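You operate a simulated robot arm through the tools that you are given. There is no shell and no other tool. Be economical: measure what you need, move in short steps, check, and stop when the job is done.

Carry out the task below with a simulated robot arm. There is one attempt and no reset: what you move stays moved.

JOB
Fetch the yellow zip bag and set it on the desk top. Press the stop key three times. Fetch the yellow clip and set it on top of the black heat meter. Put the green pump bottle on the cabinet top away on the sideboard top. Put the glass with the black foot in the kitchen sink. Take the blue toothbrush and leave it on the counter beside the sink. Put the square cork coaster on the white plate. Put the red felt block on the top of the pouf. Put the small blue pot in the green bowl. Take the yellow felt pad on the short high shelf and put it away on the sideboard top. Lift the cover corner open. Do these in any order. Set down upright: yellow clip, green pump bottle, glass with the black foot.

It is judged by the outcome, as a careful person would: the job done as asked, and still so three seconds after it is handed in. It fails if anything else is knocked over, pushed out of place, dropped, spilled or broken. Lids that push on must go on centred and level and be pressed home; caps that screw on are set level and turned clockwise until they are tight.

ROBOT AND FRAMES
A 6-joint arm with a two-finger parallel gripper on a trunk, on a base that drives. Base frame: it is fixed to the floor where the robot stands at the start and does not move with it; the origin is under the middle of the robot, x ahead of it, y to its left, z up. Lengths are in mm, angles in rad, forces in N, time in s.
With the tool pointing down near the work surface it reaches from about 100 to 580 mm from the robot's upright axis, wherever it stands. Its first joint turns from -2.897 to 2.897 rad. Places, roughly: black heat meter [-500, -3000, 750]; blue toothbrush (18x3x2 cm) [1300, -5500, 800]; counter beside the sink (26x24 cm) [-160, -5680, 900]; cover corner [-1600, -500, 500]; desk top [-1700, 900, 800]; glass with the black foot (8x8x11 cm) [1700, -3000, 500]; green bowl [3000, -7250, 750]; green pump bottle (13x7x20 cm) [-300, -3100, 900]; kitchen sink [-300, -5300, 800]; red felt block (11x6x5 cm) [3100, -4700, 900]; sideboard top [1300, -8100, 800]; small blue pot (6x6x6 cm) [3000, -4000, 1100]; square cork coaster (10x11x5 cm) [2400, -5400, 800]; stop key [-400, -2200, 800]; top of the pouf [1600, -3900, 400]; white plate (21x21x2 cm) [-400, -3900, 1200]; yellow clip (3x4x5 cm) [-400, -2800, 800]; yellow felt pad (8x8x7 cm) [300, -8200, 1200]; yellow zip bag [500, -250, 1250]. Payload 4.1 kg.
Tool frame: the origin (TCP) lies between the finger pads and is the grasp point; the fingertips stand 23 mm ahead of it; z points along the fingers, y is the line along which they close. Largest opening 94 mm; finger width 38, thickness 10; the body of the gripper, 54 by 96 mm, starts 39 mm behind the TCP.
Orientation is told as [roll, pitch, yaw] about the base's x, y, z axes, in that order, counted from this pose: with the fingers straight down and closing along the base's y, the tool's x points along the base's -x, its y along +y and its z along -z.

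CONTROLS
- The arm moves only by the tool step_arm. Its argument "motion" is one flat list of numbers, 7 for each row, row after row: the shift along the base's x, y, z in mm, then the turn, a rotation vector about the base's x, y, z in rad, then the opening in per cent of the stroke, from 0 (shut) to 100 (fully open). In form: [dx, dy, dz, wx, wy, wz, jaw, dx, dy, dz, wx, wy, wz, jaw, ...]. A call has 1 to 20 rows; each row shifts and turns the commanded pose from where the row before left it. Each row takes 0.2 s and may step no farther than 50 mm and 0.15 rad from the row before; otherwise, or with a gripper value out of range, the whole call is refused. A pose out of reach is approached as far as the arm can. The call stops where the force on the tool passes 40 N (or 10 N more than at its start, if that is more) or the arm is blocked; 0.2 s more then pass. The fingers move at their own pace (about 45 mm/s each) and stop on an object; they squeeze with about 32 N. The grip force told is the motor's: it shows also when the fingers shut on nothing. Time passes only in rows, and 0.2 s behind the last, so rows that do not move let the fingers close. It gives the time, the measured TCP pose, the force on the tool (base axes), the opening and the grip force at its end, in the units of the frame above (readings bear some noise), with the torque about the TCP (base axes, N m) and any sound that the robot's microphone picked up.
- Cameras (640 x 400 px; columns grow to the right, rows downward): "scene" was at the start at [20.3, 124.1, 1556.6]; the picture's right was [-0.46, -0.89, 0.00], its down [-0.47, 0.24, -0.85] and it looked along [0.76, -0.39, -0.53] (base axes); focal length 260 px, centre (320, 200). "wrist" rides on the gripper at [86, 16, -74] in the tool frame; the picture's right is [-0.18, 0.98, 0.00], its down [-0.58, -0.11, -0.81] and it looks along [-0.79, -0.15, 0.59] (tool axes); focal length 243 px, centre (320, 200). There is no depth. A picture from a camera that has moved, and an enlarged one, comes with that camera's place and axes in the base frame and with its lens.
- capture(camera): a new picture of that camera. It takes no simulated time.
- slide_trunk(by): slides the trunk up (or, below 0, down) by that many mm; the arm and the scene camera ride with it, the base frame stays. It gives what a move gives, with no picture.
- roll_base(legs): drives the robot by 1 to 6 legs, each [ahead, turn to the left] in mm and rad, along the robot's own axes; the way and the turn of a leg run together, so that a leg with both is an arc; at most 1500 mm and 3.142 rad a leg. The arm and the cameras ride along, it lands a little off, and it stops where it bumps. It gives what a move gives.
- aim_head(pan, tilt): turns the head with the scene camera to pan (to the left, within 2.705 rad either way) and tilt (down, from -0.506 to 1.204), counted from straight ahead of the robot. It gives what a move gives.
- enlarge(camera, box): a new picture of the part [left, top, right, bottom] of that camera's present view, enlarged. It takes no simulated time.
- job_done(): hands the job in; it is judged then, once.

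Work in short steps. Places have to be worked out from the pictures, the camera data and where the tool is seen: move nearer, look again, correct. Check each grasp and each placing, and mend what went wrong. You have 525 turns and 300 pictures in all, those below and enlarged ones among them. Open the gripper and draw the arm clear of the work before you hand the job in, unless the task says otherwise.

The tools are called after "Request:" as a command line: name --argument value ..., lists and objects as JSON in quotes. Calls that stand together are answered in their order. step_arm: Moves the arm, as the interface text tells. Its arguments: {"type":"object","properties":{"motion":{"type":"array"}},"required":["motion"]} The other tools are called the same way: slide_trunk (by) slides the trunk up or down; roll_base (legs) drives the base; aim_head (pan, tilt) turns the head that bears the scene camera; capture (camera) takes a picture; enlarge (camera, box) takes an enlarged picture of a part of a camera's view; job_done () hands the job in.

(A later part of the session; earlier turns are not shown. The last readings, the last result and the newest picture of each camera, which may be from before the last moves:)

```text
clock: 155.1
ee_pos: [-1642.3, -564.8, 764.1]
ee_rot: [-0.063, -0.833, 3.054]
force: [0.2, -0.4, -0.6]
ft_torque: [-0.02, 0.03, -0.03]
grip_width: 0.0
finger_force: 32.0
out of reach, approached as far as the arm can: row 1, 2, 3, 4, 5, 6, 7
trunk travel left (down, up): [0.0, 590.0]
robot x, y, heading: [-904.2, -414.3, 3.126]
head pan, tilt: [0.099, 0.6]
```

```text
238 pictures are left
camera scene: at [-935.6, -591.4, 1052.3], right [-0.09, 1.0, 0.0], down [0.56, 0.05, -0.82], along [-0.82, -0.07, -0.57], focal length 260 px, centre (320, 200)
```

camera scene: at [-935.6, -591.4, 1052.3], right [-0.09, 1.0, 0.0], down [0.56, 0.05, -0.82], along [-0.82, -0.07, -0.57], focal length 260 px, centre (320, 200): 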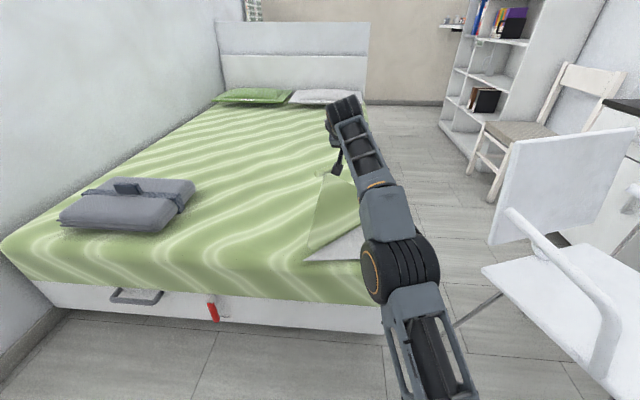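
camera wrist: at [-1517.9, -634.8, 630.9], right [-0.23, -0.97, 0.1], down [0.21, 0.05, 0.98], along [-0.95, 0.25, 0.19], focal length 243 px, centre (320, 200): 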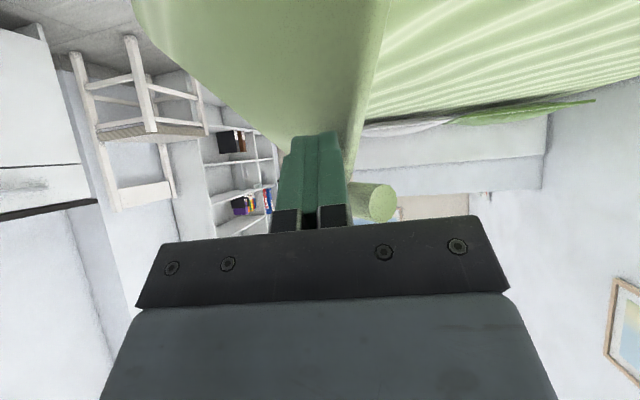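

Flap stays open. Raise the trunk, then back the base off and tuck the arm.

Request:
slide_trunk --by 350

Request:
roll_base --legs '[[-200, 0]]'

Request:
step_arm --motion '[40, 0, 0, 0, 0, 0, 0, 40, 0, 0, 0, 0, 0, 0, 40, 0, 0, 0, -0.1, 0, 0, 40, 0, 0, 0, -0.1, 0, 0, 40, 0, 0, 0, -0.1, 0, 0, 40, 0, 0, 0, -0.1, 0, 0, 40, 0, 0, 0, -0.1, 0, 0, 40, 0, 0, 0, -0.1, 0, 0, 0, 0, 0, 0, -0.1, 0, 0, 0, 0, 0, 0, -0.1, 0, 0]'

Request:
capture --camera "scene"

```text
clock: 158.5
ee_pos: [-1641.2, -564.9, 1112.9]
ee_rot: [-0.062, -0.834, 3.055]
force: [0.4, -0.7, -0.3]
ft_torque: [-0.01, -0.02, 0.01]
grip_width: 0.1
finger_force: 31.6
trunk travel left (down, up): [-350.0, 240.0]
robot x, y, heading: [-904.5, -416.4, 3.135]
head pan, tilt: [0.099, 0.6]
```

```text
clock: 160.1
ee_pos: [-1440.4, -565.1, 1114.6]
ee_rot: [-0.063, -0.834, 3.052]
force: [0.1, 0.0, 1.0]
ft_torque: [-0.02, 0.0, 0.02]
grip_width: 0.0
finger_force: 32.1
trunk travel left (down, up): [-350.0, 240.0]
robot x, y, heading: [-704.0, -417.2, 3.13]
head pan, tilt: [0.099, 0.6]
```

```text
clock: 162.3
ee_pos: [-1116.9, -570.9, 1114.5]
ee_rot: [-0.256, -0.122, 3.099]
force: [0.1, 0.8, 1.5]
ft_torque: [-0.02, -0.02, 0.05]
grip_width: 0.1
finger_force: 32.1
out of reach, approached as far as the arm can: row 8, 9, 10
trunk travel left (down, up): [-350.0, 240.0]
robot x, y, heading: [-703.6, -414.3, 3.132]
head pan, tilt: [0.099, 0.6]
```

```text
237 pictures are left
camera scene: at [-735.0, -593.7, 1402.4], right [-0.09, 1.0, 0.0], down [0.56, 0.05, -0.83], along [-0.82, -0.07, -0.56], focal length 260 px, centre (320, 200)
```

scene: 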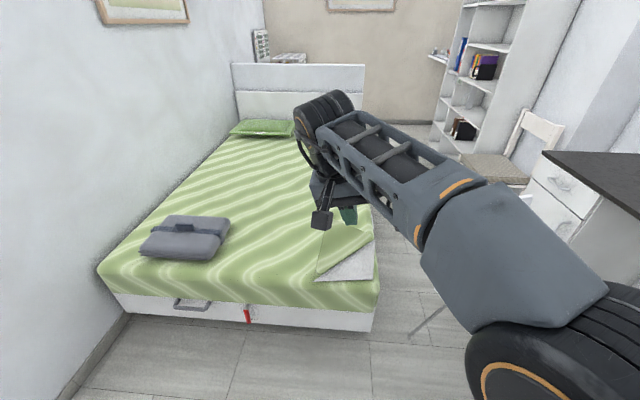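

Cover corner done. Drive to the doorway, facing the hall.

Request:
roll_base --legs '[[0, 2.31], [1130, 0], [0, -0.74]]'

Request:
aim_head --pan 0 --tilt 0.4

Request:
capture --camera "scene"

```text
clock: 175.6
ee_pos: [184.1, -1694.9, 1114.6]
ee_rot: [-0.257, -0.124, -1.631]
force: [0.3, -0.6, 0.3]
ft_torque: [0.02, -0.01, 0.03]
grip_width: 0.0
finger_force: 32.2
trunk travel left (down, up): [-350.0, 240.0]
robot x, y, heading: [36.0, -1282.9, -1.601]
head pan, tilt: [0.099, 0.6]
```

```text
clock: 176.3
ee_pos: [183.5, -1694.4, 1115.0]
ee_rot: [-0.257, -0.125, -1.633]
force: [0.3, -0.5, 0.0]
ft_torque: [-0.01, 0.0, -0.01]
grip_width: 0.1
finger_force: 31.7
trunk travel left (down, up): [-350.0, 240.0]
robot x, y, heading: [35.3, -1279.0, -1.6]
head pan, tilt: [0.0, 0.4]
```

```text
236 pictures are left
camera scene: at [203.5, -1319.4, 1420.6], right [-1.0, 0.03, 0.0], down [0.01, 0.39, -0.92], along [-0.03, -0.92, -0.39], focal length 260 px, centre (320, 200)
```

scene: 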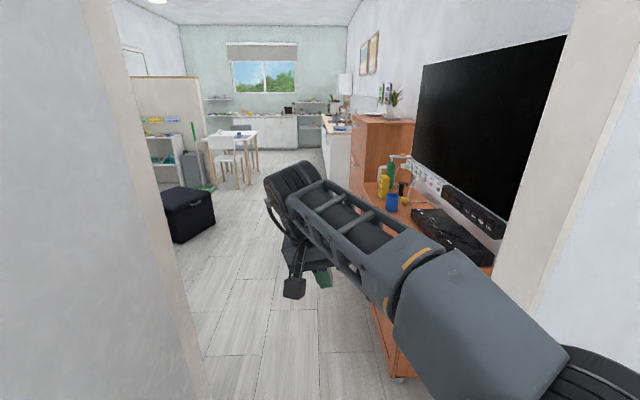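

Shift slightly left for door clearance, then drive through to face along the TV cabinet.

Request:
roll_base --legs '[[0, 0.5], [180, 0], [0, -0.47], [720, 0]]'

Request:
aim_head --pan -0.9 --tilt 0.5

Request:
capture --camera "scene"

```text
clock: 179.3
ee_pos: [433.5, -1714.9, 1122.8]
ee_rot: [-0.256, -0.124, -1.12]
force: [-46.9, 16.7, 0.0]
ft_torque: [-1.27, -3.82, 1.85]
grip_width: 0.0
finger_force: 31.6
trunk travel left (down, up): [-350.0, 240.0]
robot x, y, heading: [117.5, -1431.2, -1.088]
head pan, tilt: [0.0, 0.4]
stopped in leg 2: the force on the tool passed its limit (the readings are from after the stop); the commanded pose is now the measured one
```

```text
clock: 180.5
ee_pos: [433.7, -1716.1, 1121.7]
ee_rot: [-0.255, -0.123, -1.118]
force: [-54.1, 16.1, 4.3]
ft_torque: [-1.28, -4.67, 1.96]
grip_width: 0.0
finger_force: 31.9
trunk travel left (down, up): [-350.0, 240.0]
robot x, y, heading: [117.3, -1432.3, -1.09]
head pan, tilt: [-0.901, 0.499]
```

```text
235 pictures are left
camera scene: at [190.4, -1383.0, 1412.0], right [-0.91, 0.41, -0.01], down [0.2, 0.44, -0.88], along [-0.35, -0.8, -0.48], focal length 260 px, centre (320, 200)
```

scene: 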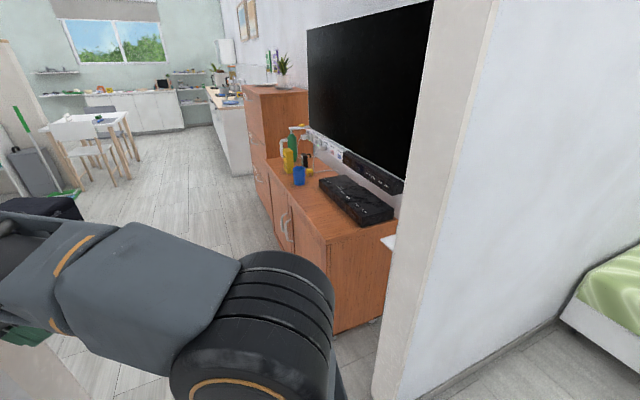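

The tool touched the left door jamb. Turn back right to free it.

Request:
roll_base --legs '[[0, -0.5]]'

Request:
aim_head --pan 0.0 --tilt 0.6

Request:
capture --camera "scene"

```text
clock: 182.3
ee_pos: [266.1, -1839.3, 1119.8]
ee_rot: [-0.261, -0.12, -1.615]
force: [0.4, 0.9, -0.6]
ft_torque: [0.02, 0.0, 0.0]
grip_width: 0.0
finger_force: 31.9
trunk travel left (down, up): [-350.0, 240.0]
robot x, y, heading: [115.3, -1427.1, -1.584]
head pan, tilt: [-0.901, 0.499]
```

```text
clock: 183.5
ee_pos: [267.3, -1839.4, 1117.6]
ee_rot: [-0.262, -0.118, -1.615]
force: [-0.4, -1.0, 0.3]
ft_torque: [0.0, 0.01, 0.04]
grip_width: 0.1
finger_force: 31.7
trunk travel left (down, up): [-350.0, 240.0]
robot x, y, heading: [118.7, -1434.1, -1.586]
head pan, tilt: [0.0, 0.6]
```

```text
234 pictures are left
camera scene: at [282.8, -1463.6, 1402.4], right [-1.0, 0.02, 0.0], down [0.01, 0.56, -0.83], along [-0.01, -0.83, -0.56], focal length 260 px, centre (320, 200)
```

scene: 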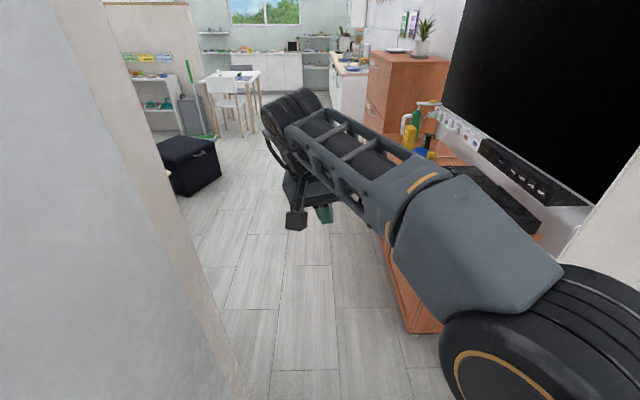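

Clear. Drive forward.

Request:
roll_base --legs '[[720, 0]]'

Request:
aim_head --pan -1.3 --tilt 0.5

Request:
capture --camera "scene"

```text
clock: 187.5
ee_pos: [250.8, -2567.6, 1119.0]
ee_rot: [-0.262, -0.12, -1.622]
force: [-0.3, 0.5, -0.3]
ft_torque: [0.0, 0.01, -0.01]
grip_width: 0.3
finger_force: 31.6
trunk travel left (down, up): [-350.0, 240.0]
robot x, y, heading: [102.9, -2162.0, -1.596]
head pan, tilt: [0.0, 0.6]
```

```text
clock: 188.9
ee_pos: [251.0, -2567.2, 1117.3]
ee_rot: [-0.26, -0.119, -1.622]
force: [-0.4, 0.2, 0.4]
ft_torque: [-0.03, -0.02, -0.05]
grip_width: 0.0
finger_force: 31.9
trunk travel left (down, up): [-350.0, 240.0]
robot x, y, heading: [101.2, -2160.4, -1.592]
head pan, tilt: [-1.3, 0.499]
```

```text
233 pictures are left
camera scene: at [183.4, -2126.7, 1411.5], right [-0.25, 0.97, 0.0], down [0.46, 0.12, -0.88], along [-0.85, -0.22, -0.48], focal length 260 px, centre (320, 200)
```

scene: 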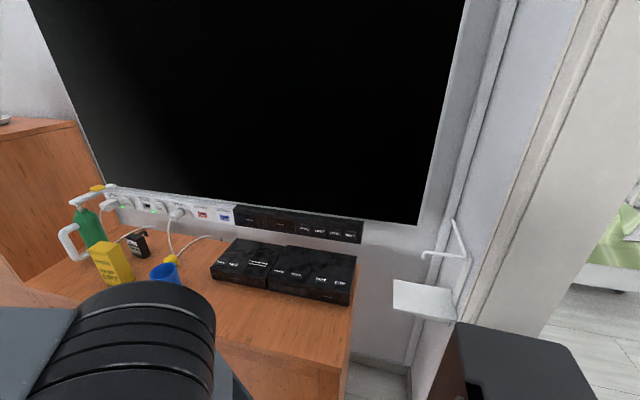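

Request:
enlarge --camera "scene" --box '[190, 195, 380, 315]'

Request:
enlarge --camera "scene" --box '[30, 170, 240, 310]'

```text
3.33 times, centred on (285, 255) of scene
camera zoom: at [183.4, -2126.7, 1411.5], right [-0.25, 0.97, 0.0], down [0.46, 0.12, -0.88], along [-0.85, -0.22, -0.48], focal length 866 px, centre (437, 17)
```

zoom: 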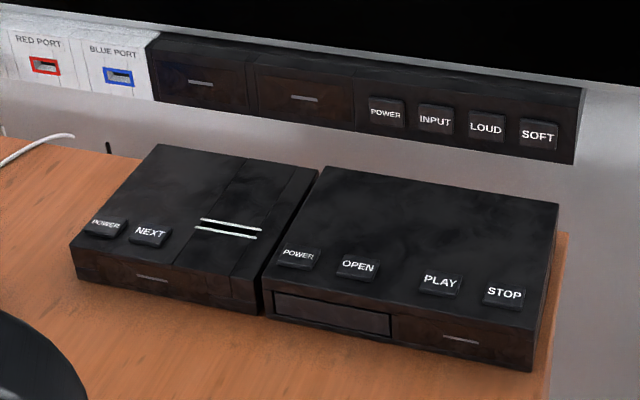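

```text
2.86 times, centred on (135, 240) of scene
camera zoom: at [183.4, -2126.7, 1411.5], right [-0.25, 0.97, 0.0], down [0.46, 0.12, -0.88], along [-0.85, -0.22, -0.48], focal length 743 px, centre (849, 86)
```

zoom: 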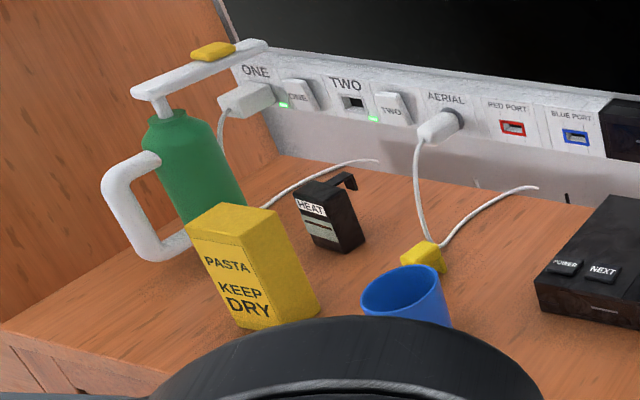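

The STOP key is on the right-hand black box, about (-420,-2215,775). Turn the base to face the TV cabinet.

Request:
roll_base --legs '[[0, -1.55]]'

Request:
step_arm --motion '[0, 0, 0, 0.06, 0, 0, 0, 0, 0, 0, 0.06, 0, 0, 0]'

Request:
aim_head --pan 0.0 --tilt 0.6

Request:
capture --camera "scene"

Request:
capture --camera "wrist"

```text
clock: 190.6
ee_pos: [147.2, -2593.1, 1118.5]
ee_rot: [-0.26, -0.118, -1.867]
force: [0.4, -0.1, 0.8]
ft_torque: [0.0, -0.01, -0.01]
grip_width: 0.1
finger_force: 31.7
trunk travel left (down, up): [-350.0, 240.0]
robot x, y, heading: [102.6, -2163.0, -1.819]
head pan, tilt: [-1.3, 0.499]
stopped in leg 1: the robot was blocked; the commanded pose is now the measured one
```

```text
clock: 191.2
ee_pos: [143.9, -2595.0, 1120.2]
ee_rot: [-0.316, -0.014, -1.862]
force: [0.3, 0.3, 0.6]
ft_torque: [0.0, -0.01, 0.0]
grip_width: 0.0
finger_force: 32.0
out of reach, approached as far as the arm can: row 2
trunk travel left (down, up): [-350.0, 240.0]
robot x, y, heading: [106.4, -2163.2, -1.817]
head pan, tilt: [-1.3, 0.499]
```

```text
clock: 192.7
ee_pos: [144.6, -2595.0, 1121.3]
ee_rot: [-0.316, -0.016, -1.862]
force: [0.1, -0.2, -0.6]
ft_torque: [0.01, -0.01, -0.02]
grip_width: 0.2
finger_force: 32.0
trunk travel left (down, up): [-350.0, 240.0]
robot x, y, heading: [106.6, -2166.2, -1.825]
head pan, tilt: [0.0, 0.6]
```

```text
230 pictures are left
camera scene: at [260.6, -2232.4, 1402.4], right [-0.97, 0.25, 0.0], down [0.14, 0.55, -0.83], along [-0.21, -0.8, -0.56], focal length 260 px, centre (320, 200)
```

scene: 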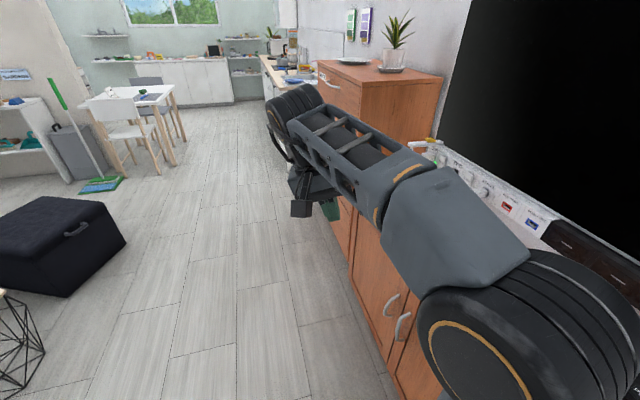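

```text
229 pictures are left
camera wrist: at [206.1, -2522.2, 1185.0], right [0.84, -0.45, -0.3], down [-0.02, -0.59, 0.81], along [-0.54, -0.67, -0.5], focal length 243 px, centre (320, 200)
```

wrist: 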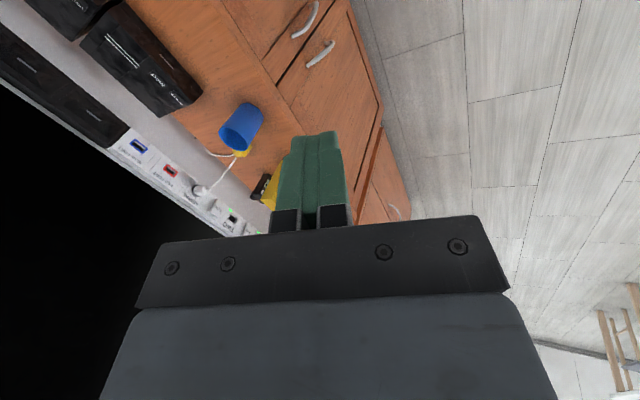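

Rotation was blocked by something. Look around the rear right.

Request:
aim_head --pan -2.3 --tilt 0.9

Request:
capture --camera "scene"

Request:
aim_head --pan 2.5 --tilt 0.9

Request:
capture --camera "scene"

```text
clock: 194.8
ee_pos: [144.5, -2596.0, 1120.1]
ee_rot: [-0.317, -0.017, -1.863]
force: [-0.5, -0.1, -0.1]
ft_torque: [0.01, -0.03, 0.01]
grip_width: 0.0
finger_force: 31.9
trunk travel left (down, up): [-350.0, 240.0]
robot x, y, heading: [108.4, -2160.6, -1.816]
head pan, tilt: [-2.3, 0.901]
```

```text
228 pictures are left
camera scene: at [240.6, -2084.1, 1377.6], right [0.83, 0.56, 0.0], down [0.44, -0.65, -0.62], along [-0.35, 0.52, -0.78], focal length 260 px, centre (320, 200)
```

scene: 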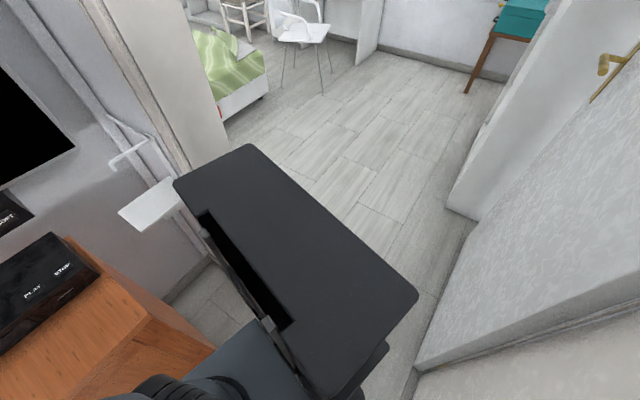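

```text
clock: 198.6
ee_pos: [143.7, -2594.6, 1120.7]
ee_rot: [-0.317, -0.016, -1.862]
force: [0.8, 0.8, -0.7]
ft_torque: [0.01, -0.02, -0.02]
grip_width: 0.2
finger_force: 31.6
trunk travel left (down, up): [-350.0, 240.0]
robot x, y, heading: [105.1, -2164.4, -1.82]
head pan, tilt: [2.499, 0.901]
```

```text
227 pictures are left
camera scene: at [341.5, -2099.5, 1377.6], right [0.63, -0.78, 0.0], down [-0.61, -0.49, -0.62], along [0.48, 0.39, -0.78], focal length 260 px, centre (320, 200)
```

scene: 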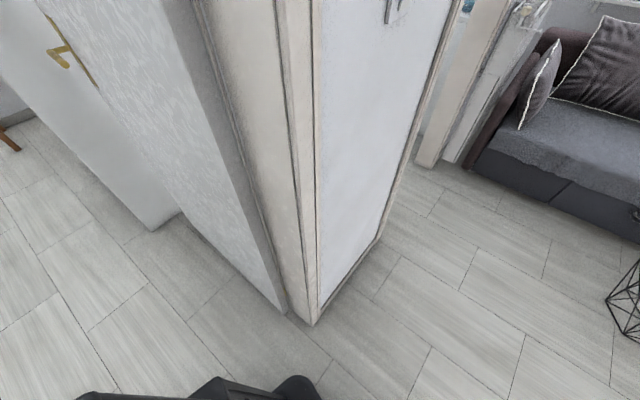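

The base corner met the cabinet front (x≈-150). Move away a bit to +x, then rotate to face the cabinet.

Request:
roll_base --legs '[[0, 0.8], [180, 0], [0, -2.12]]'

Request:
aim_head --pan 0.0 --tilt 0.6

Request:
capture --camera "scene"

```text
clock: 207.3
ee_pos: [-211.7, -2455.4, 1119.5]
ee_rot: [-0.317, -0.014, 3.092]
force: [0.2, 0.0, 1.0]
ft_torque: [0.01, -0.02, 0.04]
grip_width: 0.0
finger_force: 32.4
trunk travel left (down, up): [-350.0, 240.0]
robot x, y, heading: [199.6, -2309.1, 3.133]
head pan, tilt: [2.499, 0.901]
```

```text
clock: 209.6
ee_pos: [-212.6, -2454.0, 1120.3]
ee_rot: [-0.315, -0.017, 3.093]
force: [-0.7, 0.5, 0.4]
ft_torque: [-0.04, 0.03, 0.03]
grip_width: 0.1
finger_force: 31.8
trunk travel left (down, up): [-350.0, 240.0]
robot x, y, heading: [198.8, -2313.2, 3.128]
head pan, tilt: [0.0, 0.6]
```

```text
226 pictures are left
camera scene: at [170.5, -2481.4, 1402.4], right [0.01, 1.0, 0.0], down [0.56, 0.0, -0.83], along [-0.83, 0.01, -0.56], focal length 260 px, centre (320, 200)
```

scene: 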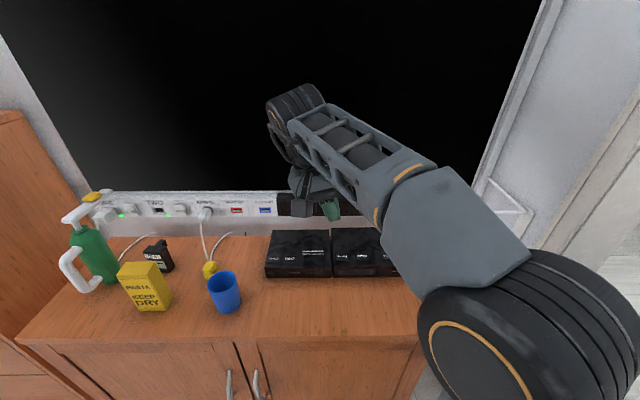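

Request:
enlarge --camera "scene" --box '[250, 210, 410, 310]'

```text
4.00 times, centred on (330, 260) of scene
camera zoom: at [170.5, -2481.4, 1402.4], right [0.01, 1.0, 0.0], down [0.56, 0.0, -0.83], along [-0.83, 0.01, -0.56], focal length 1040 px, centre (280, -40)
```

zoom: 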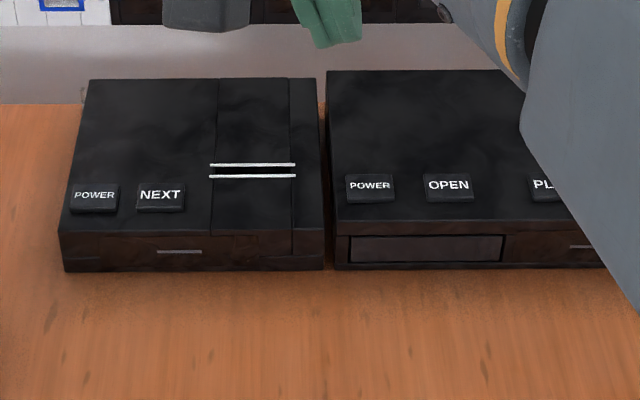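

STOP key ≈(-373,-2208,823). Advance 70 mm, move above it with tool vertical.

Request:
roll_base --legs '[[70, 0]]'

Request:
step_arm --motion '[-10, 30, 0, 0, 0, 0, 0, -10, 30, 0, -0.06, 0, 0.01, 0, -10, 30, 0, -0.06, 0, 0.01, 0, -15, 30, 0, -0.06, 0, 0.01, 0, -15, 30, 0, -0.06, 0, 0.01, 0, -15, 30, 0, -0.06, 0, 0.01, 0, -10, 30, -20, 0, 0, 0, 0, -6, 30, -40, 0, 0, 0, 0, 0, 6, -40, 0, 0, 0, 0]'

Request:
capture --camera "scene"

Request:
capture --camera "wrist"

```text
clock: 210.6
ee_pos: [-280.7, -2454.4, 1120.6]
ee_rot: [-0.316, -0.014, 3.094]
force: [-0.5, -0.5, 0.8]
ft_torque: [-0.01, -0.03, -0.01]
grip_width: 0.1
finger_force: 32.1
trunk travel left (down, up): [-350.0, 240.0]
robot x, y, heading: [131.8, -2315.8, 3.135]
head pan, tilt: [0.0, 0.6]
```

```text
refused: row 8 steps farther than a row can; nothing moved
```

```text
224 pictures are left
camera scene: at [101.2, -2480.9, 1402.4], right [0.01, 1.0, 0.0], down [0.56, 0.0, -0.83], along [-0.83, 0.01, -0.56], focal length 260 px, centre (320, 200)
```

scene: 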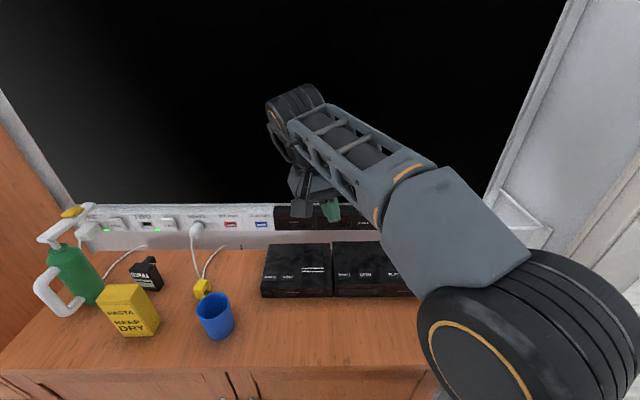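

```text
223 pictures are left
camera wrist: at [-195.4, -2497.2, 1184.9], right [-0.23, -0.92, -0.3], down [-0.58, -0.12, 0.81], along [-0.78, 0.36, -0.5], focal length 243 px, centre (320, 200)
```

wrist: 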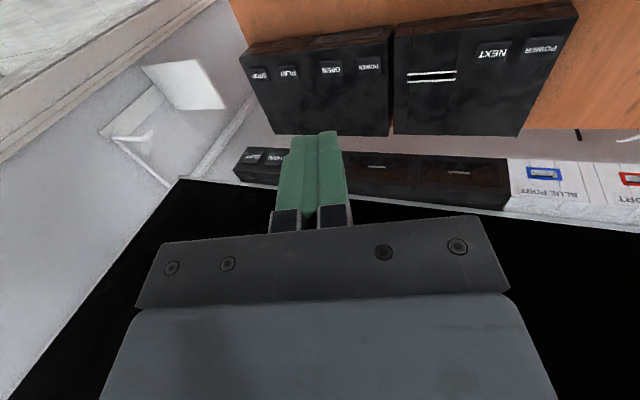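

Request:
step_arm --motion '[-10, 30, 0, 0, 0, 0, 0, -10, 30, 0, -0.06, 0, 0.01, 0, -10, 30, 0, -0.06, 0, 0.01, 0, -15, 30, 0, -0.06, 0, 0.01, 0, -15, 30, 0, -0.06, 0, 0.01, 0, -15, 30, 0, -0.06, 0, 0.01, 0, -10, 30, -20, 0, 0, 0, 0, -6, 30, -35, 0, 0, 0, 0, 0, 6, -40, 0, 0, 0, 0]'

Request:
capture --camera "scene"

Request:
capture --camera "wrist"

```text
clock: 212.6
ee_pos: [-360.6, -2287.1, 1006.3]
ee_rot: [-0.276, -0.054, 3.133]
force: [0.4, -0.3, -0.2]
ft_torque: [-0.02, -0.01, 0.01]
grip_width: 0.0
finger_force: 32.2
out of reach, approached as far as the arm can: row 2, 3, 4, 5, 6, 7, 8
trunk travel left (down, up): [-350.0, 240.0]
robot x, y, heading: [128.9, -2316.1, 3.135]
head pan, tilt: [0.0, 0.6]
```

```text
222 pictures are left
camera scene: at [101.1, -2480.7, 1402.5], right [0.01, 1.0, 0.0], down [0.56, 0.0, -0.83], along [-0.83, 0.01, -0.56], focal length 260 px, centre (320, 200)
```

scene: 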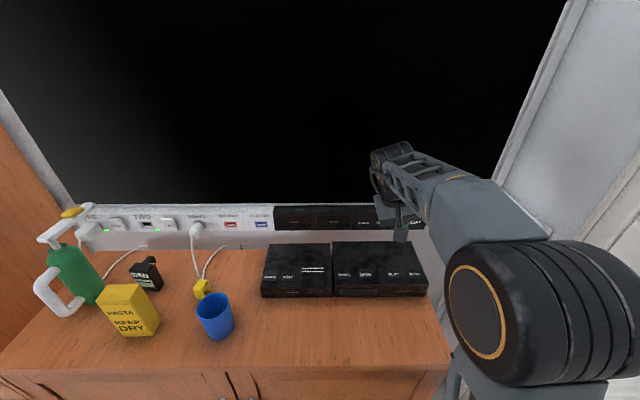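

```text
221 pictures are left
camera wrist: at [-270.9, -2323.4, 1068.8], right [-0.21, -0.94, -0.26], down [-0.54, -0.11, 0.84], along [-0.82, 0.31, -0.48], focal length 243 px, centre (320, 200)
```

wrist: 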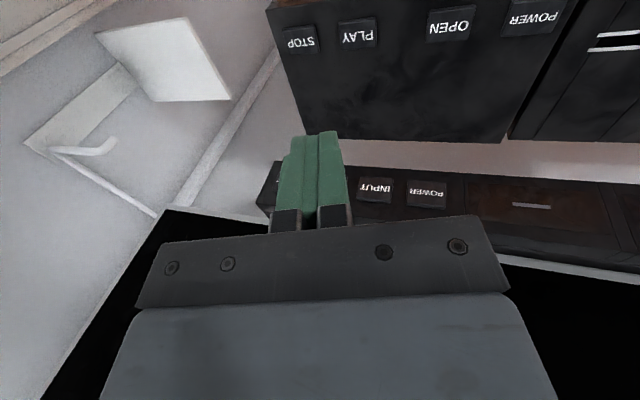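

Wrist view confirms STOP at about (-378,-2212). Lower further and let the arm converge.

Request:
step_arm --motion '[0, 0, -30, 0, 0, 0, 0, 0, 0, -30, 0, 0, 0, 0, 0, 0, -20, 0, 0, 0, 0, 0, 0, 0, 0, 0, 0, 0]'

Request:
capture --camera "wrist"

```text
clock: 213.6
ee_pos: [-360.2, -2287.5, 927.2]
ee_rot: [-0.277, -0.053, 3.133]
force: [0.9, -0.1, -0.6]
ft_torque: [-0.02, 0.01, -0.01]
grip_width: 0.0
finger_force: 31.9
trunk travel left (down, up): [-350.0, 240.0]
robot x, y, heading: [132.6, -2313.3, 3.136]
head pan, tilt: [0.0, 0.6]
```

```text
220 pictures are left
camera wrist: at [-270.9, -2323.1, 989.4], right [-0.21, -0.94, -0.26], down [-0.54, -0.11, 0.84], along [-0.82, 0.31, -0.48], focal length 243 px, centre (320, 200)
```

wrist: 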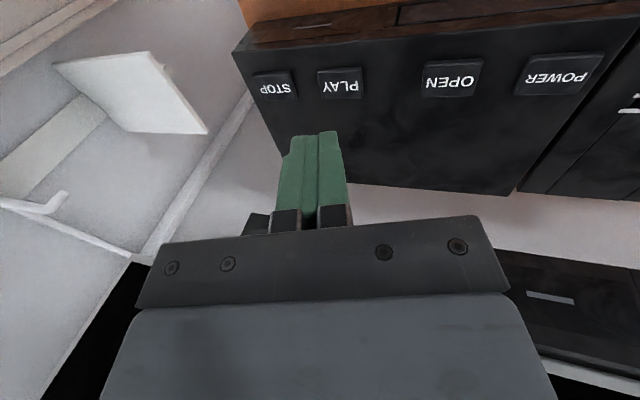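

Now reachable: translate over the key and straighten the tool.

Request:
step_arm --motion '[-4, 15, 0, -0.055, -0.01, 0, 0, -4, 15, 0, -0.055, -0.01, 0, 0, -4, 15, 0, -0.055, -0.01, 0, 0, -3, 15, 0, -0.055, -0.01, 0, 0, -3, 15, 0, -0.055, -0.01, 0, 0]'

Request:
capture --camera "wrist"

```text
clock: 214.8
ee_pos: [-358.5, -2256.9, 897.9]
ee_rot: [-0.238, -0.04, 3.129]
force: [-0.4, 0.1, 0.0]
ft_torque: [0.01, 0.01, 0.01]
grip_width: 0.1
finger_force: 31.8
out of reach, approached as far as the arm can: row 1, 2, 3, 4, 5
trunk travel left (down, up): [-350.0, 240.0]
robot x, y, heading: [131.6, -2312.1, 3.134]
head pan, tilt: [0.0, 0.6]
```

```text
219 pictures are left
camera wrist: at [-270.5, -2290.7, 963.0], right [-0.2, -0.95, -0.22], down [-0.55, -0.08, 0.83], along [-0.81, 0.29, -0.51], focal length 243 px, centre (320, 200)
```

wrist: 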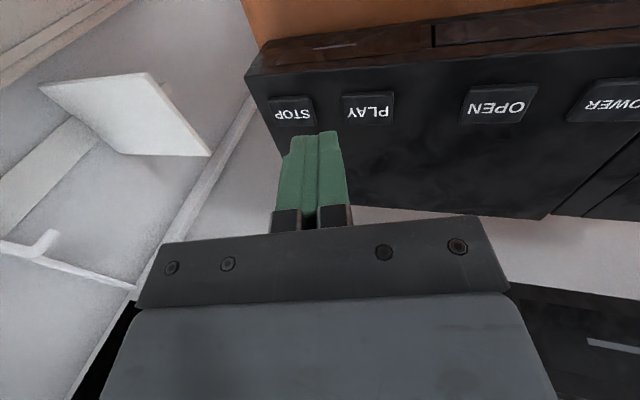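

A wrist joint seems to sit at a limit. Zoom on the wrist to see how it is bent.

Request:
enlarge --camera "scene" --box '[340, 100, 580, 400]'

```text
1.33 times, centred on (460, 250) of scene
camera zoom: at [101.3, -2480.9, 1402.4], right [0.01, 1.0, 0.0], down [0.56, 0.0, -0.83], along [-0.83, 0.01, -0.56], focal length 347 px, centre (133, 133)
```

zoom: 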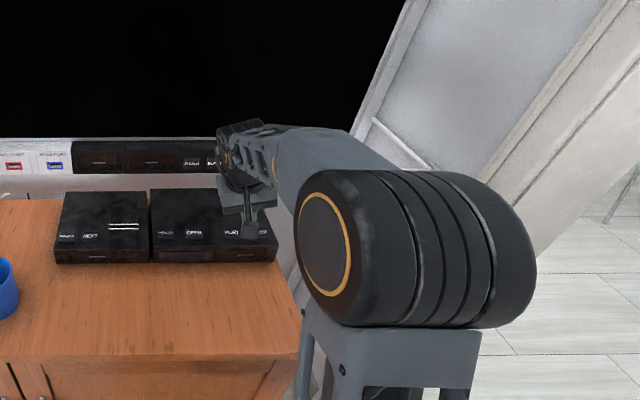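

Analysis: the wrist is in a flipped branch (forearm-roll joint at its limit). I'll move to open space, straighten the tool along the forearm and swing it round via up–left–down to recover. First raise and turn to the open room.

Request:
step_arm --motion '[10, -10, 40, 0, 0, 0, 0, 10, -10, 45, 0, 0, 0, 0, 10, -10, 45, 0, 0, 0, 0, 10, -10, 45, 0, 0, 0, 0]'

Request:
roll_base --legs '[[-70, 0], [0, 1.8]]'

Request:
aim_head --pan -0.1 --tilt 0.3

Request:
capture --camera "scene"

```text
clock: 215.8
ee_pos: [-319.6, -2299.6, 1069.8]
ee_rot: [-0.277, -0.045, 3.131]
force: [0.5, -0.1, 0.3]
ft_torque: [0.01, 0.01, -0.03]
grip_width: 0.4
finger_force: 32.0
out of reach, approached as far as the arm can: row 2, 4
trunk travel left (down, up): [-350.0, 240.0]
robot x, y, heading: [133.9, -2313.3, 3.138]
head pan, tilt: [0.0, 0.6]
```

```text
clock: 221.1
ee_pos: [288.5, -2755.0, 1070.2]
ee_rot: [-0.278, -0.045, -1.351]
force: [0.4, 1.7, 0.1]
ft_torque: [-0.01, 0.0, 0.01]
grip_width: 0.1
finger_force: 32.4
trunk travel left (down, up): [-350.0, 240.0]
robot x, y, heading: [199.4, -2315.3, -1.346]
head pan, tilt: [0.0, 0.6]
```

```text
clock: 221.9
ee_pos: [288.3, -2755.5, 1070.0]
ee_rot: [-0.28, -0.045, -1.35]
force: [0.1, 1.3, -0.1]
ft_torque: [-0.01, 0.03, 0.0]
grip_width: 0.0
finger_force: 31.6
trunk travel left (down, up): [-350.0, 240.0]
robot x, y, heading: [197.7, -2314.1, -1.343]
head pan, tilt: [-0.099, 0.3]
```

```text
217 pictures are left
camera scene: at [360.2, -2312.3, 1429.8], right [-0.99, -0.12, 0.0], down [-0.04, 0.29, -0.96], along [0.12, -0.95, -0.3], focal length 260 px, centre (320, 200)
```

scene: 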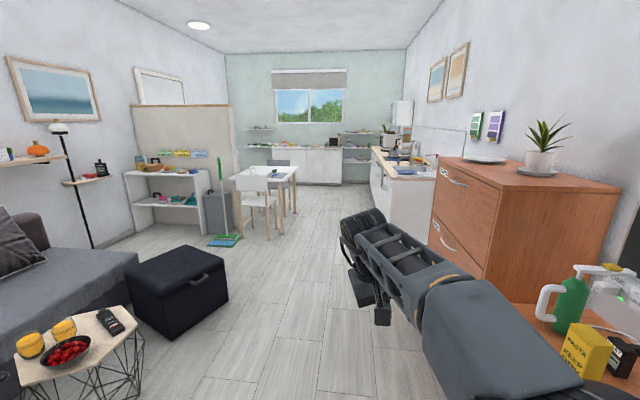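

Swing the tool up through straight-ahead to point up about 25°.

Request:
step_arm --motion '[4, -17, 8, -0.139, -0.032, 0, 0, 4, -17, 10, -0.139, -0.032, 0, 0, 4, -17, 14, -0.139, -0.032, 0, 0, 4, -17, 16, -0.139, -0.032, 0, 0, 4, -17, 18, -0.139, -0.032, 0, 0, 4, -15, 20, -0.139, -0.032, 0, 0, 3, -13, 22, -0.139, -0.032, 0, 0, 3, -10, 24, -0.139, -0.032, 0, 0, 2, -8, 24, -0.139, -0.032, 0, 0, 1, -4, 26, -0.139, -0.032, 0, 0, 0, 0, 26, -0.139, -0.032, 0, 0, 0, 0, 26, -0.139, -0.032, 0, 0, 0, 2, 26, -0.139, -0.032, 0, 0, 0, 4, 26, -0.139, -0.032, 0, 0]'

Request:
capture --camera "scene"

```text
clock: 224.9
ee_pos: [320.8, -2883.7, 1354.8]
ee_rot: [2.856, -1.098, 1.807]
force: [0.6, -0.1, 0.1]
ft_torque: [0.02, 0.0, 0.0]
grip_width: 0.0
finger_force: 32.0
trunk travel left (down, up): [-350.0, 240.0]
robot x, y, heading: [200.4, -2312.8, -1.352]
head pan, tilt: [-0.099, 0.3]
```

```text
216 pictures are left
camera scene: at [360.2, -2312.3, 1429.9], right [-0.99, -0.12, 0.0], down [-0.04, 0.29, -0.96], along [0.12, -0.95, -0.3], focal length 260 px, centre (320, 200)
```

scene: 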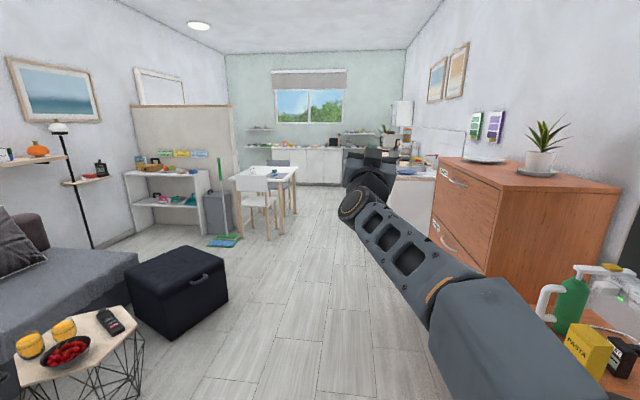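

Check the arm geometry from another head angle to know the forearm direction.

Request:
aim_head --pan -0.7 --tilt 0.7

Request:
capture --camera "scene"

```text
clock: 225.9
ee_pos: [320.5, -2885.0, 1356.2]
ee_rot: [2.854, -1.099, 1.807]
force: [-0.4, -0.2, 0.3]
ft_torque: [0.0, -0.02, 0.01]
grip_width: 0.0
finger_force: 32.9
trunk travel left (down, up): [-350.0, 240.0]
robot x, y, heading: [199.5, -2314.2, -1.346]
head pan, tilt: [-0.7, 0.7]
```

```text
215 pictures are left
camera scene: at [309.7, -2295.2, 1393.8], right [-0.89, 0.46, 0.0], down [0.29, 0.57, -0.77], along [-0.35, -0.68, -0.64], focal length 260 px, centre (320, 200)
```

scene: 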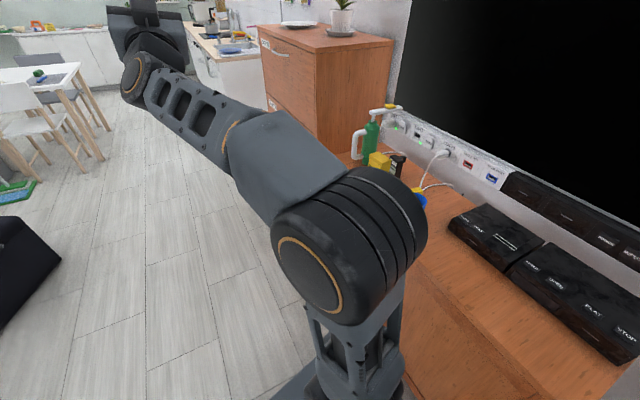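

Forearm direction found (az -1.25, elev 9°). The tool is deflected up-right of it; rotate it straight through the forearm axis to down-left, flipping the bend joint.

Request:
step_arm --motion '[12, 0, -8, 0.0845, 0.0458, 0.1085, 0, 13, 0, -9, 0.0845, 0.0458, 0.1085, 0, 14, 1, -10, 0.0845, 0.0458, 0.1085, 0, 15, 4, -12, 0.0845, 0.0458, 0.1085, 0, 15, 6, -13, 0.0845, 0.0458, 0.1085, 0, 15, 8, -14, 0.0845, 0.0458, 0.1085, 0, 14, 10, -16, 0.0845, 0.0458, 0.1085, 0, 14, 12, -18, 0.0845, 0.0458, 0.1085, 0, 13, 12, -20, 0.0845, 0.0458, 0.1085, 0]'

Request:
capture --camera "scene"

```text
clock: 227.9
ee_pos: [436.4, -2833.7, 1252.3]
ee_rot: [0.233, -1.245, -0.911]
force: [0.4, 0.3, -0.2]
ft_torque: [0.01, -0.01, 0.02]
grip_width: 0.0
finger_force: 32.1
out of reach, approached as far as the arm can: row 4, 5
trunk travel left (down, up): [-350.0, 240.0]
robot x, y, heading: [199.9, -2314.0, -1.345]
head pan, tilt: [-0.7, 0.7]
```

```text
214 pictures are left
camera scene: at [309.7, -2295.1, 1393.8], right [-0.89, 0.46, 0.0], down [0.3, 0.57, -0.77], along [-0.35, -0.68, -0.64], focal length 260 px, centre (320, 200)
```

scene: 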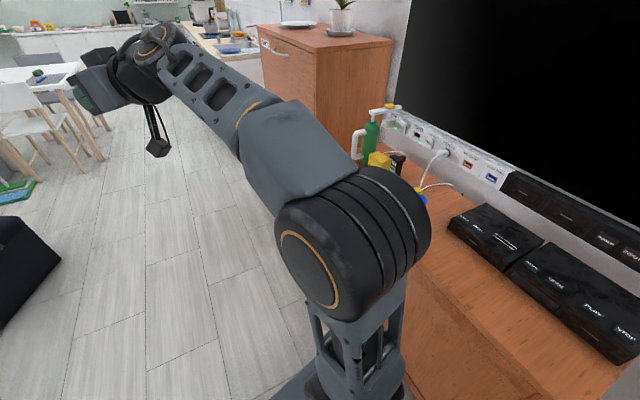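

The bend joint flipped. Now bring the tool to vertical in the natural yaw.

Request:
step_arm --motion '[-5, 6, -16, 0.1046, 0.0723, -0.052, 0, -7, 7, -15, 0.1046, 0.0723, -0.052, 0, -9, 8, -14, 0.1046, 0.0723, -0.052, 0, -11, 9, -12, 0.1046, 0.0723, -0.052, 0, -12, 9, -10, 0.1046, 0.0723, -0.052, 0, -12, 9, -10, 0.1046, 0.0723, -0.052, 0, -13, 10, -8, 0.1046, 0.0723, -0.052, 0, -14, 10, -6, 0.1046, 0.0723, -0.052, 0, -14, 10, -6, 0.1046, 0.0723, -0.052, 0, -14, 10, -6, 0.1046, 0.0723, -0.052, 0]'

Request:
capture --camera "scene"

```text
clock: 230.1
ee_pos: [246.2, -2756.1, 1139.7]
ee_rot: [0.269, -0.074, -1.353]
force: [-1.1, 0.4, -0.2]
ft_torque: [0.05, -0.02, 0.01]
grip_width: 0.0
finger_force: 32.0
out of reach, approached as far as the arm can: row 6, 7, 8, 9, 10
trunk travel left (down, up): [-350.0, 240.0]
robot x, y, heading: [196.5, -2315.3, -1.348]
head pan, tilt: [-0.7, 0.7]
```

```text
213 pictures are left
camera scene: at [309.7, -2295.1, 1393.8], right [-0.89, 0.46, 0.0], down [0.3, 0.57, -0.77], along [-0.35, -0.68, -0.64], focal length 260 px, centre (320, 200)
```

scene: 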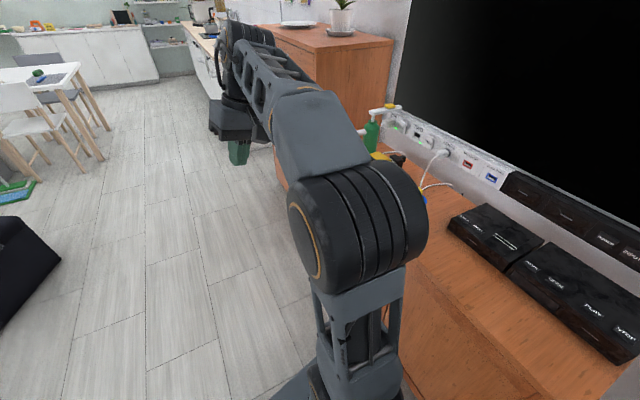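

Still the wrong branch (it went around the free side). Now use the limit itself: rotate from this pose past the forearm axis biased to the blocked side, so the bend joint must flip.

Request:
step_arm --motion '[-3, -20, 3, -0.1365, 0.0037, -0.039, 0, -3, -20, 5, -0.1365, 0.0037, -0.039, 0, -3, -19, 8, -0.1365, 0.0037, -0.039, 0, -3, -18, 10, -0.1365, 0.0037, -0.039, 0, -4, -17, 12, -0.1365, 0.0037, -0.039, 0, -4, -15, 14, -0.1365, 0.0037, -0.039, 0, -4, -13, 15, -0.1365, 0.0037, -0.039, 0, -4, -11, 16, -0.1365, 0.0037, -0.039, 0, -4, -8, 18, -0.1365, 0.0037, -0.039, 0, -5, -5, 19, -0.1365, 0.0037, -0.039, 0, -5, -2, 20, -0.1365, 0.0037, -0.039, 0, -5, 2, 20, -0.1365, 0.0037, -0.039, 0, -6, 5, 20, -0.1365, 0.0037, -0.039, 0, -6, 8, 20, -0.1365, 0.0037, -0.039, 0, -6, 10, 20, -0.1365, 0.0037, -0.039, 0, -6, 12, 18, -0.1365, 0.0037, -0.039, 0]'

Request:
capture --camera "scene"

```text
clock: 233.5
ee_pos: [172.8, -2865.9, 1376.8]
ee_rot: [3.013, -0.887, 1.478]
force: [-0.1, 0.4, -0.3]
ft_torque: [0.02, 0.0, 0.0]
grip_width: 0.0
finger_force: 32.4
out of reach, approached as far as the arm can: row 8, 11
trunk travel left (down, up): [-350.0, 240.0]
robot x, y, heading: [199.6, -2314.6, -1.345]
head pan, tilt: [-0.7, 0.7]
```

```text
212 pictures are left
camera scene: at [309.7, -2295.2, 1393.8], right [-0.89, 0.46, 0.0], down [0.3, 0.57, -0.76], along [-0.35, -0.68, -0.64], focal length 260 px, centre (320, 200)
```

scene: 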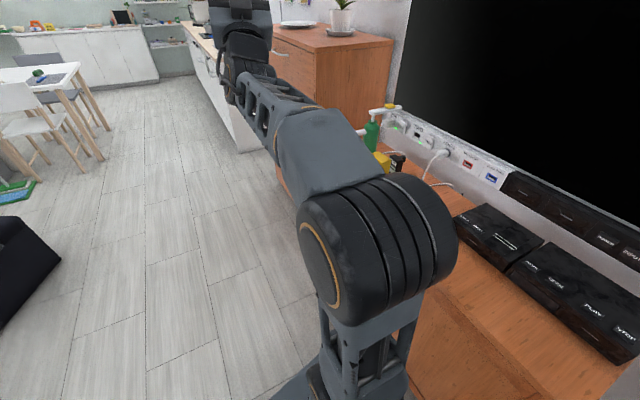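

Joint 4 stayed put, so the bend flipped. Now swing the tool around the forearm axis: up → right → down.

Request:
step_arm --motion '[-10, 0, -1, 0, -0.139, 0.0168, 0, -10, 0, -2, 0, -0.139, 0.0168, 0, -9, 0, -3, 0, -0.139, 0.0168, 0, -9, 0, -5, 0, -0.139, 0.0168, 0, -8, 0, -6, 0, -0.139, 0.0168, 0, -7, 0, -7, 0, -0.139, 0.0168, 0, -6, 0, -8, 0, -0.139, 0.0168, 0, -5, 0, -9, 0, -0.139, 0.0168, 0, -4, 0, -9, 0, -0.139, 0.0168, 0, -2, 0, -10, 0, -0.139, 0.0168, 0, -1, 0, -10, 0, -0.139, 0.0168, 0, 0, 0, -10, 0, -0.139, 0.0168, 0, 2, 0, -10, 0, -0.139, 0.0168, 0, 3, 0, -9, 0, -0.139, 0.0168, 0, 4, 0, -9, 0, -0.139, 0.0168, 0, 6, 0, -8, 0, -0.139, 0.0168, 0, 7, 0, -7, 0, -0.139, 0.0168, 0, 8, 0, -6, 0, -0.139, 0.0168, 0, 9, 0, -5, 0, -0.139, 0.0168, 0, 9, 0, -4, 0, -0.139, 0.0168, 0]'

Request:
capture --camera "scene"

```text
clock: 237.7
ee_pos: [150.0, -2866.7, 1237.1]
ee_rot: [0.571, 0.99, 2.233]
force: [0.1, 0.3, -0.3]
ft_torque: [0.0, 0.0, 0.04]
grip_width: 0.0
finger_force: 32.2
trunk travel left (down, up): [-350.0, 240.0]
robot x, y, heading: [197.8, -2312.3, -1.345]
head pan, tilt: [-0.7, 0.7]
```

```text
211 pictures are left
camera scene: at [309.7, -2295.1, 1393.8], right [-0.89, 0.46, 0.0], down [0.3, 0.57, -0.76], along [-0.35, -0.68, -0.64], focal length 260 px, centre (320, 200)
```

scene: 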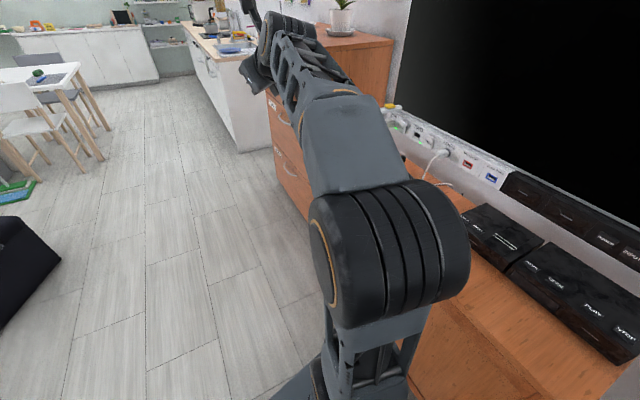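

Swung without blocking. Now tilt the tool down to vertical and check for lean.

Request:
step_arm --motion '[0, 10, -14, 0.136, 0, 0, 0, 0, 12, -13, 0.136, 0, 0, 0, 0, 14, -12, 0.136, 0, 0, 0, 0, 16, -11, 0.136, 0, 0, 0, 0, 17, -9, 0.136, 0, 0, 0, 0, 18, -7, 0.136, 0, 0, 0, 0, 19, -5, 0.136, 0, 0, 0, 0, 19, -5, 0.136, 0, 0, 0]'

Request:
capture --camera "scene"

```text
clock: 239.5
ee_pos: [152.7, -2741.9, 1163.5]
ee_rot: [-0.009, 0.002, 1.917]
force: [-0.3, -0.1, -0.1]
ft_torque: [-0.01, 0.01, 0.0]
grip_width: 0.0
finger_force: 31.9
trunk travel left (down, up): [-350.0, 240.0]
robot x, y, heading: [199.3, -2312.0, -1.353]
head pan, tilt: [-0.7, 0.7]
```

```text
210 pictures are left
camera scene: at [309.7, -2295.1, 1393.8], right [-0.89, 0.46, 0.0], down [0.3, 0.57, -0.77], along [-0.35, -0.68, -0.64], focal length 260 px, centre (320, 200)
```

scene: 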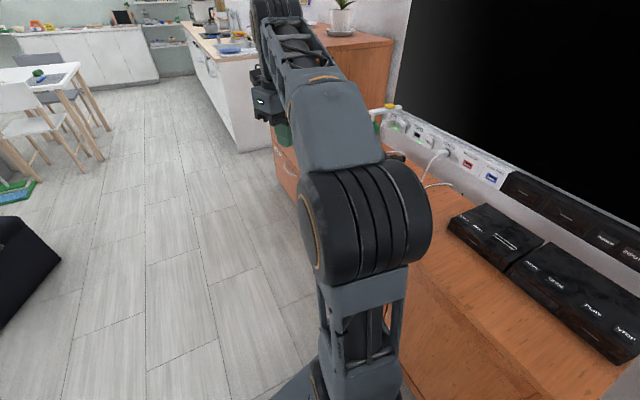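

Vertical with no lean — recovered. Now unwind the tool yaw towards natural (-1.35); try positive direction.

Request:
step_arm --motion '[0, 0, 0, 0, 0, 0.147, 0, 0, 0, 0, 0, 0, 0.147, 0, 0, 0, 0, 0, 0, 0.147, 0, 0, 0, 0, 0, 0, 0.147, 0, 0, 0, 0, 0, 0, 0.147, 0, 0, 0, 0, 0, 0, 0.147, 0]'

```text
clock: 240.9
ee_pos: [149.9, -2741.9, 1163.6]
ee_rot: [-0.005, 0.001, 2.801]
force: [0.1, 0.2, -0.1]
ft_torque: [0.05, -0.03, 0.01]
grip_width: 0.0
finger_force: 32.5
trunk travel left (down, up): [-350.0, 240.0]
robot x, y, heading: [199.9, -2315.1, -1.351]
head pan, tilt: [-0.7, 0.7]
```

Request:
step_arm --motion '[0, 0, 0, 0, 0, 0.147, 0, 0, 0, 0, 0, 0, 0.147, 0, 0, 0, 0, 0, 0, 0.147, 0, 0, 0, 0, 0, 0, 0.147, 0, 0, 0, 0, 0, 0, 0.147, 0, 0, 0, 0, 0, 0, 0.147, 0, 0, 0, 0, 0, 0, 0.147, 0, 0, 0, 0, 0, 0, 0.147, 0, 0, 0, 0, 0, 0, 0.147, 0, 0, 0, 0, 0, 0, 0.147, 0, 0, 0, 0, 0, 0, 0.147, 0, 0, 0, 0, 0, 0, 0.147, 0, 0, 0, 0, 0, 0, 0.147, 0, 0, 0, 0, 0, 0, 0.147, 0]'

```text
clock: 243.9
ee_pos: [151.4, -2742.3, 1164.5]
ee_rot: [-0.004, 0.005, -1.426]
force: [-1.1, -0.4, 0.4]
ft_torque: [-0.03, 0.01, -0.03]
grip_width: 0.0
finger_force: 32.0
trunk travel left (down, up): [-350.0, 240.0]
robot x, y, heading: [201.9, -2314.2, -1.35]
head pan, tilt: [-0.7, 0.7]
```

Natural configuration restored. Turn back to face the cabinet.

Request:
roll_base --legs '[[0, -1.79], [70, 0]]'

Request:
step_arm --motion '[0, 0, 0, 0, 0, 0, 0]'

```text
clock: 249.2
ee_pos: [-280.8, -2180.3, 1162.8]
ee_rot: [-0.005, 0.005, 3.077]
force: [-0.1, 0.2, -0.2]
ft_torque: [0.0, 0.03, 0.03]
grip_width: 0.0
finger_force: 31.4
trunk travel left (down, up): [-350.0, 240.0]
robot x, y, heading: [127.0, -2313.6, -3.126]
head pan, tilt: [-0.7, 0.7]
```

```text
clock: 249.6
ee_pos: [-279.7, -2179.3, 1162.2]
ee_rot: [-0.005, 0.006, 3.076]
force: [0.4, 0.0, -0.7]
ft_torque: [-0.01, 0.0, 0.03]
grip_width: 0.0
finger_force: 32.2
trunk travel left (down, up): [-350.0, 240.0]
robot x, y, heading: [131.3, -2314.2, -3.121]
head pan, tilt: [-0.7, 0.7]
```

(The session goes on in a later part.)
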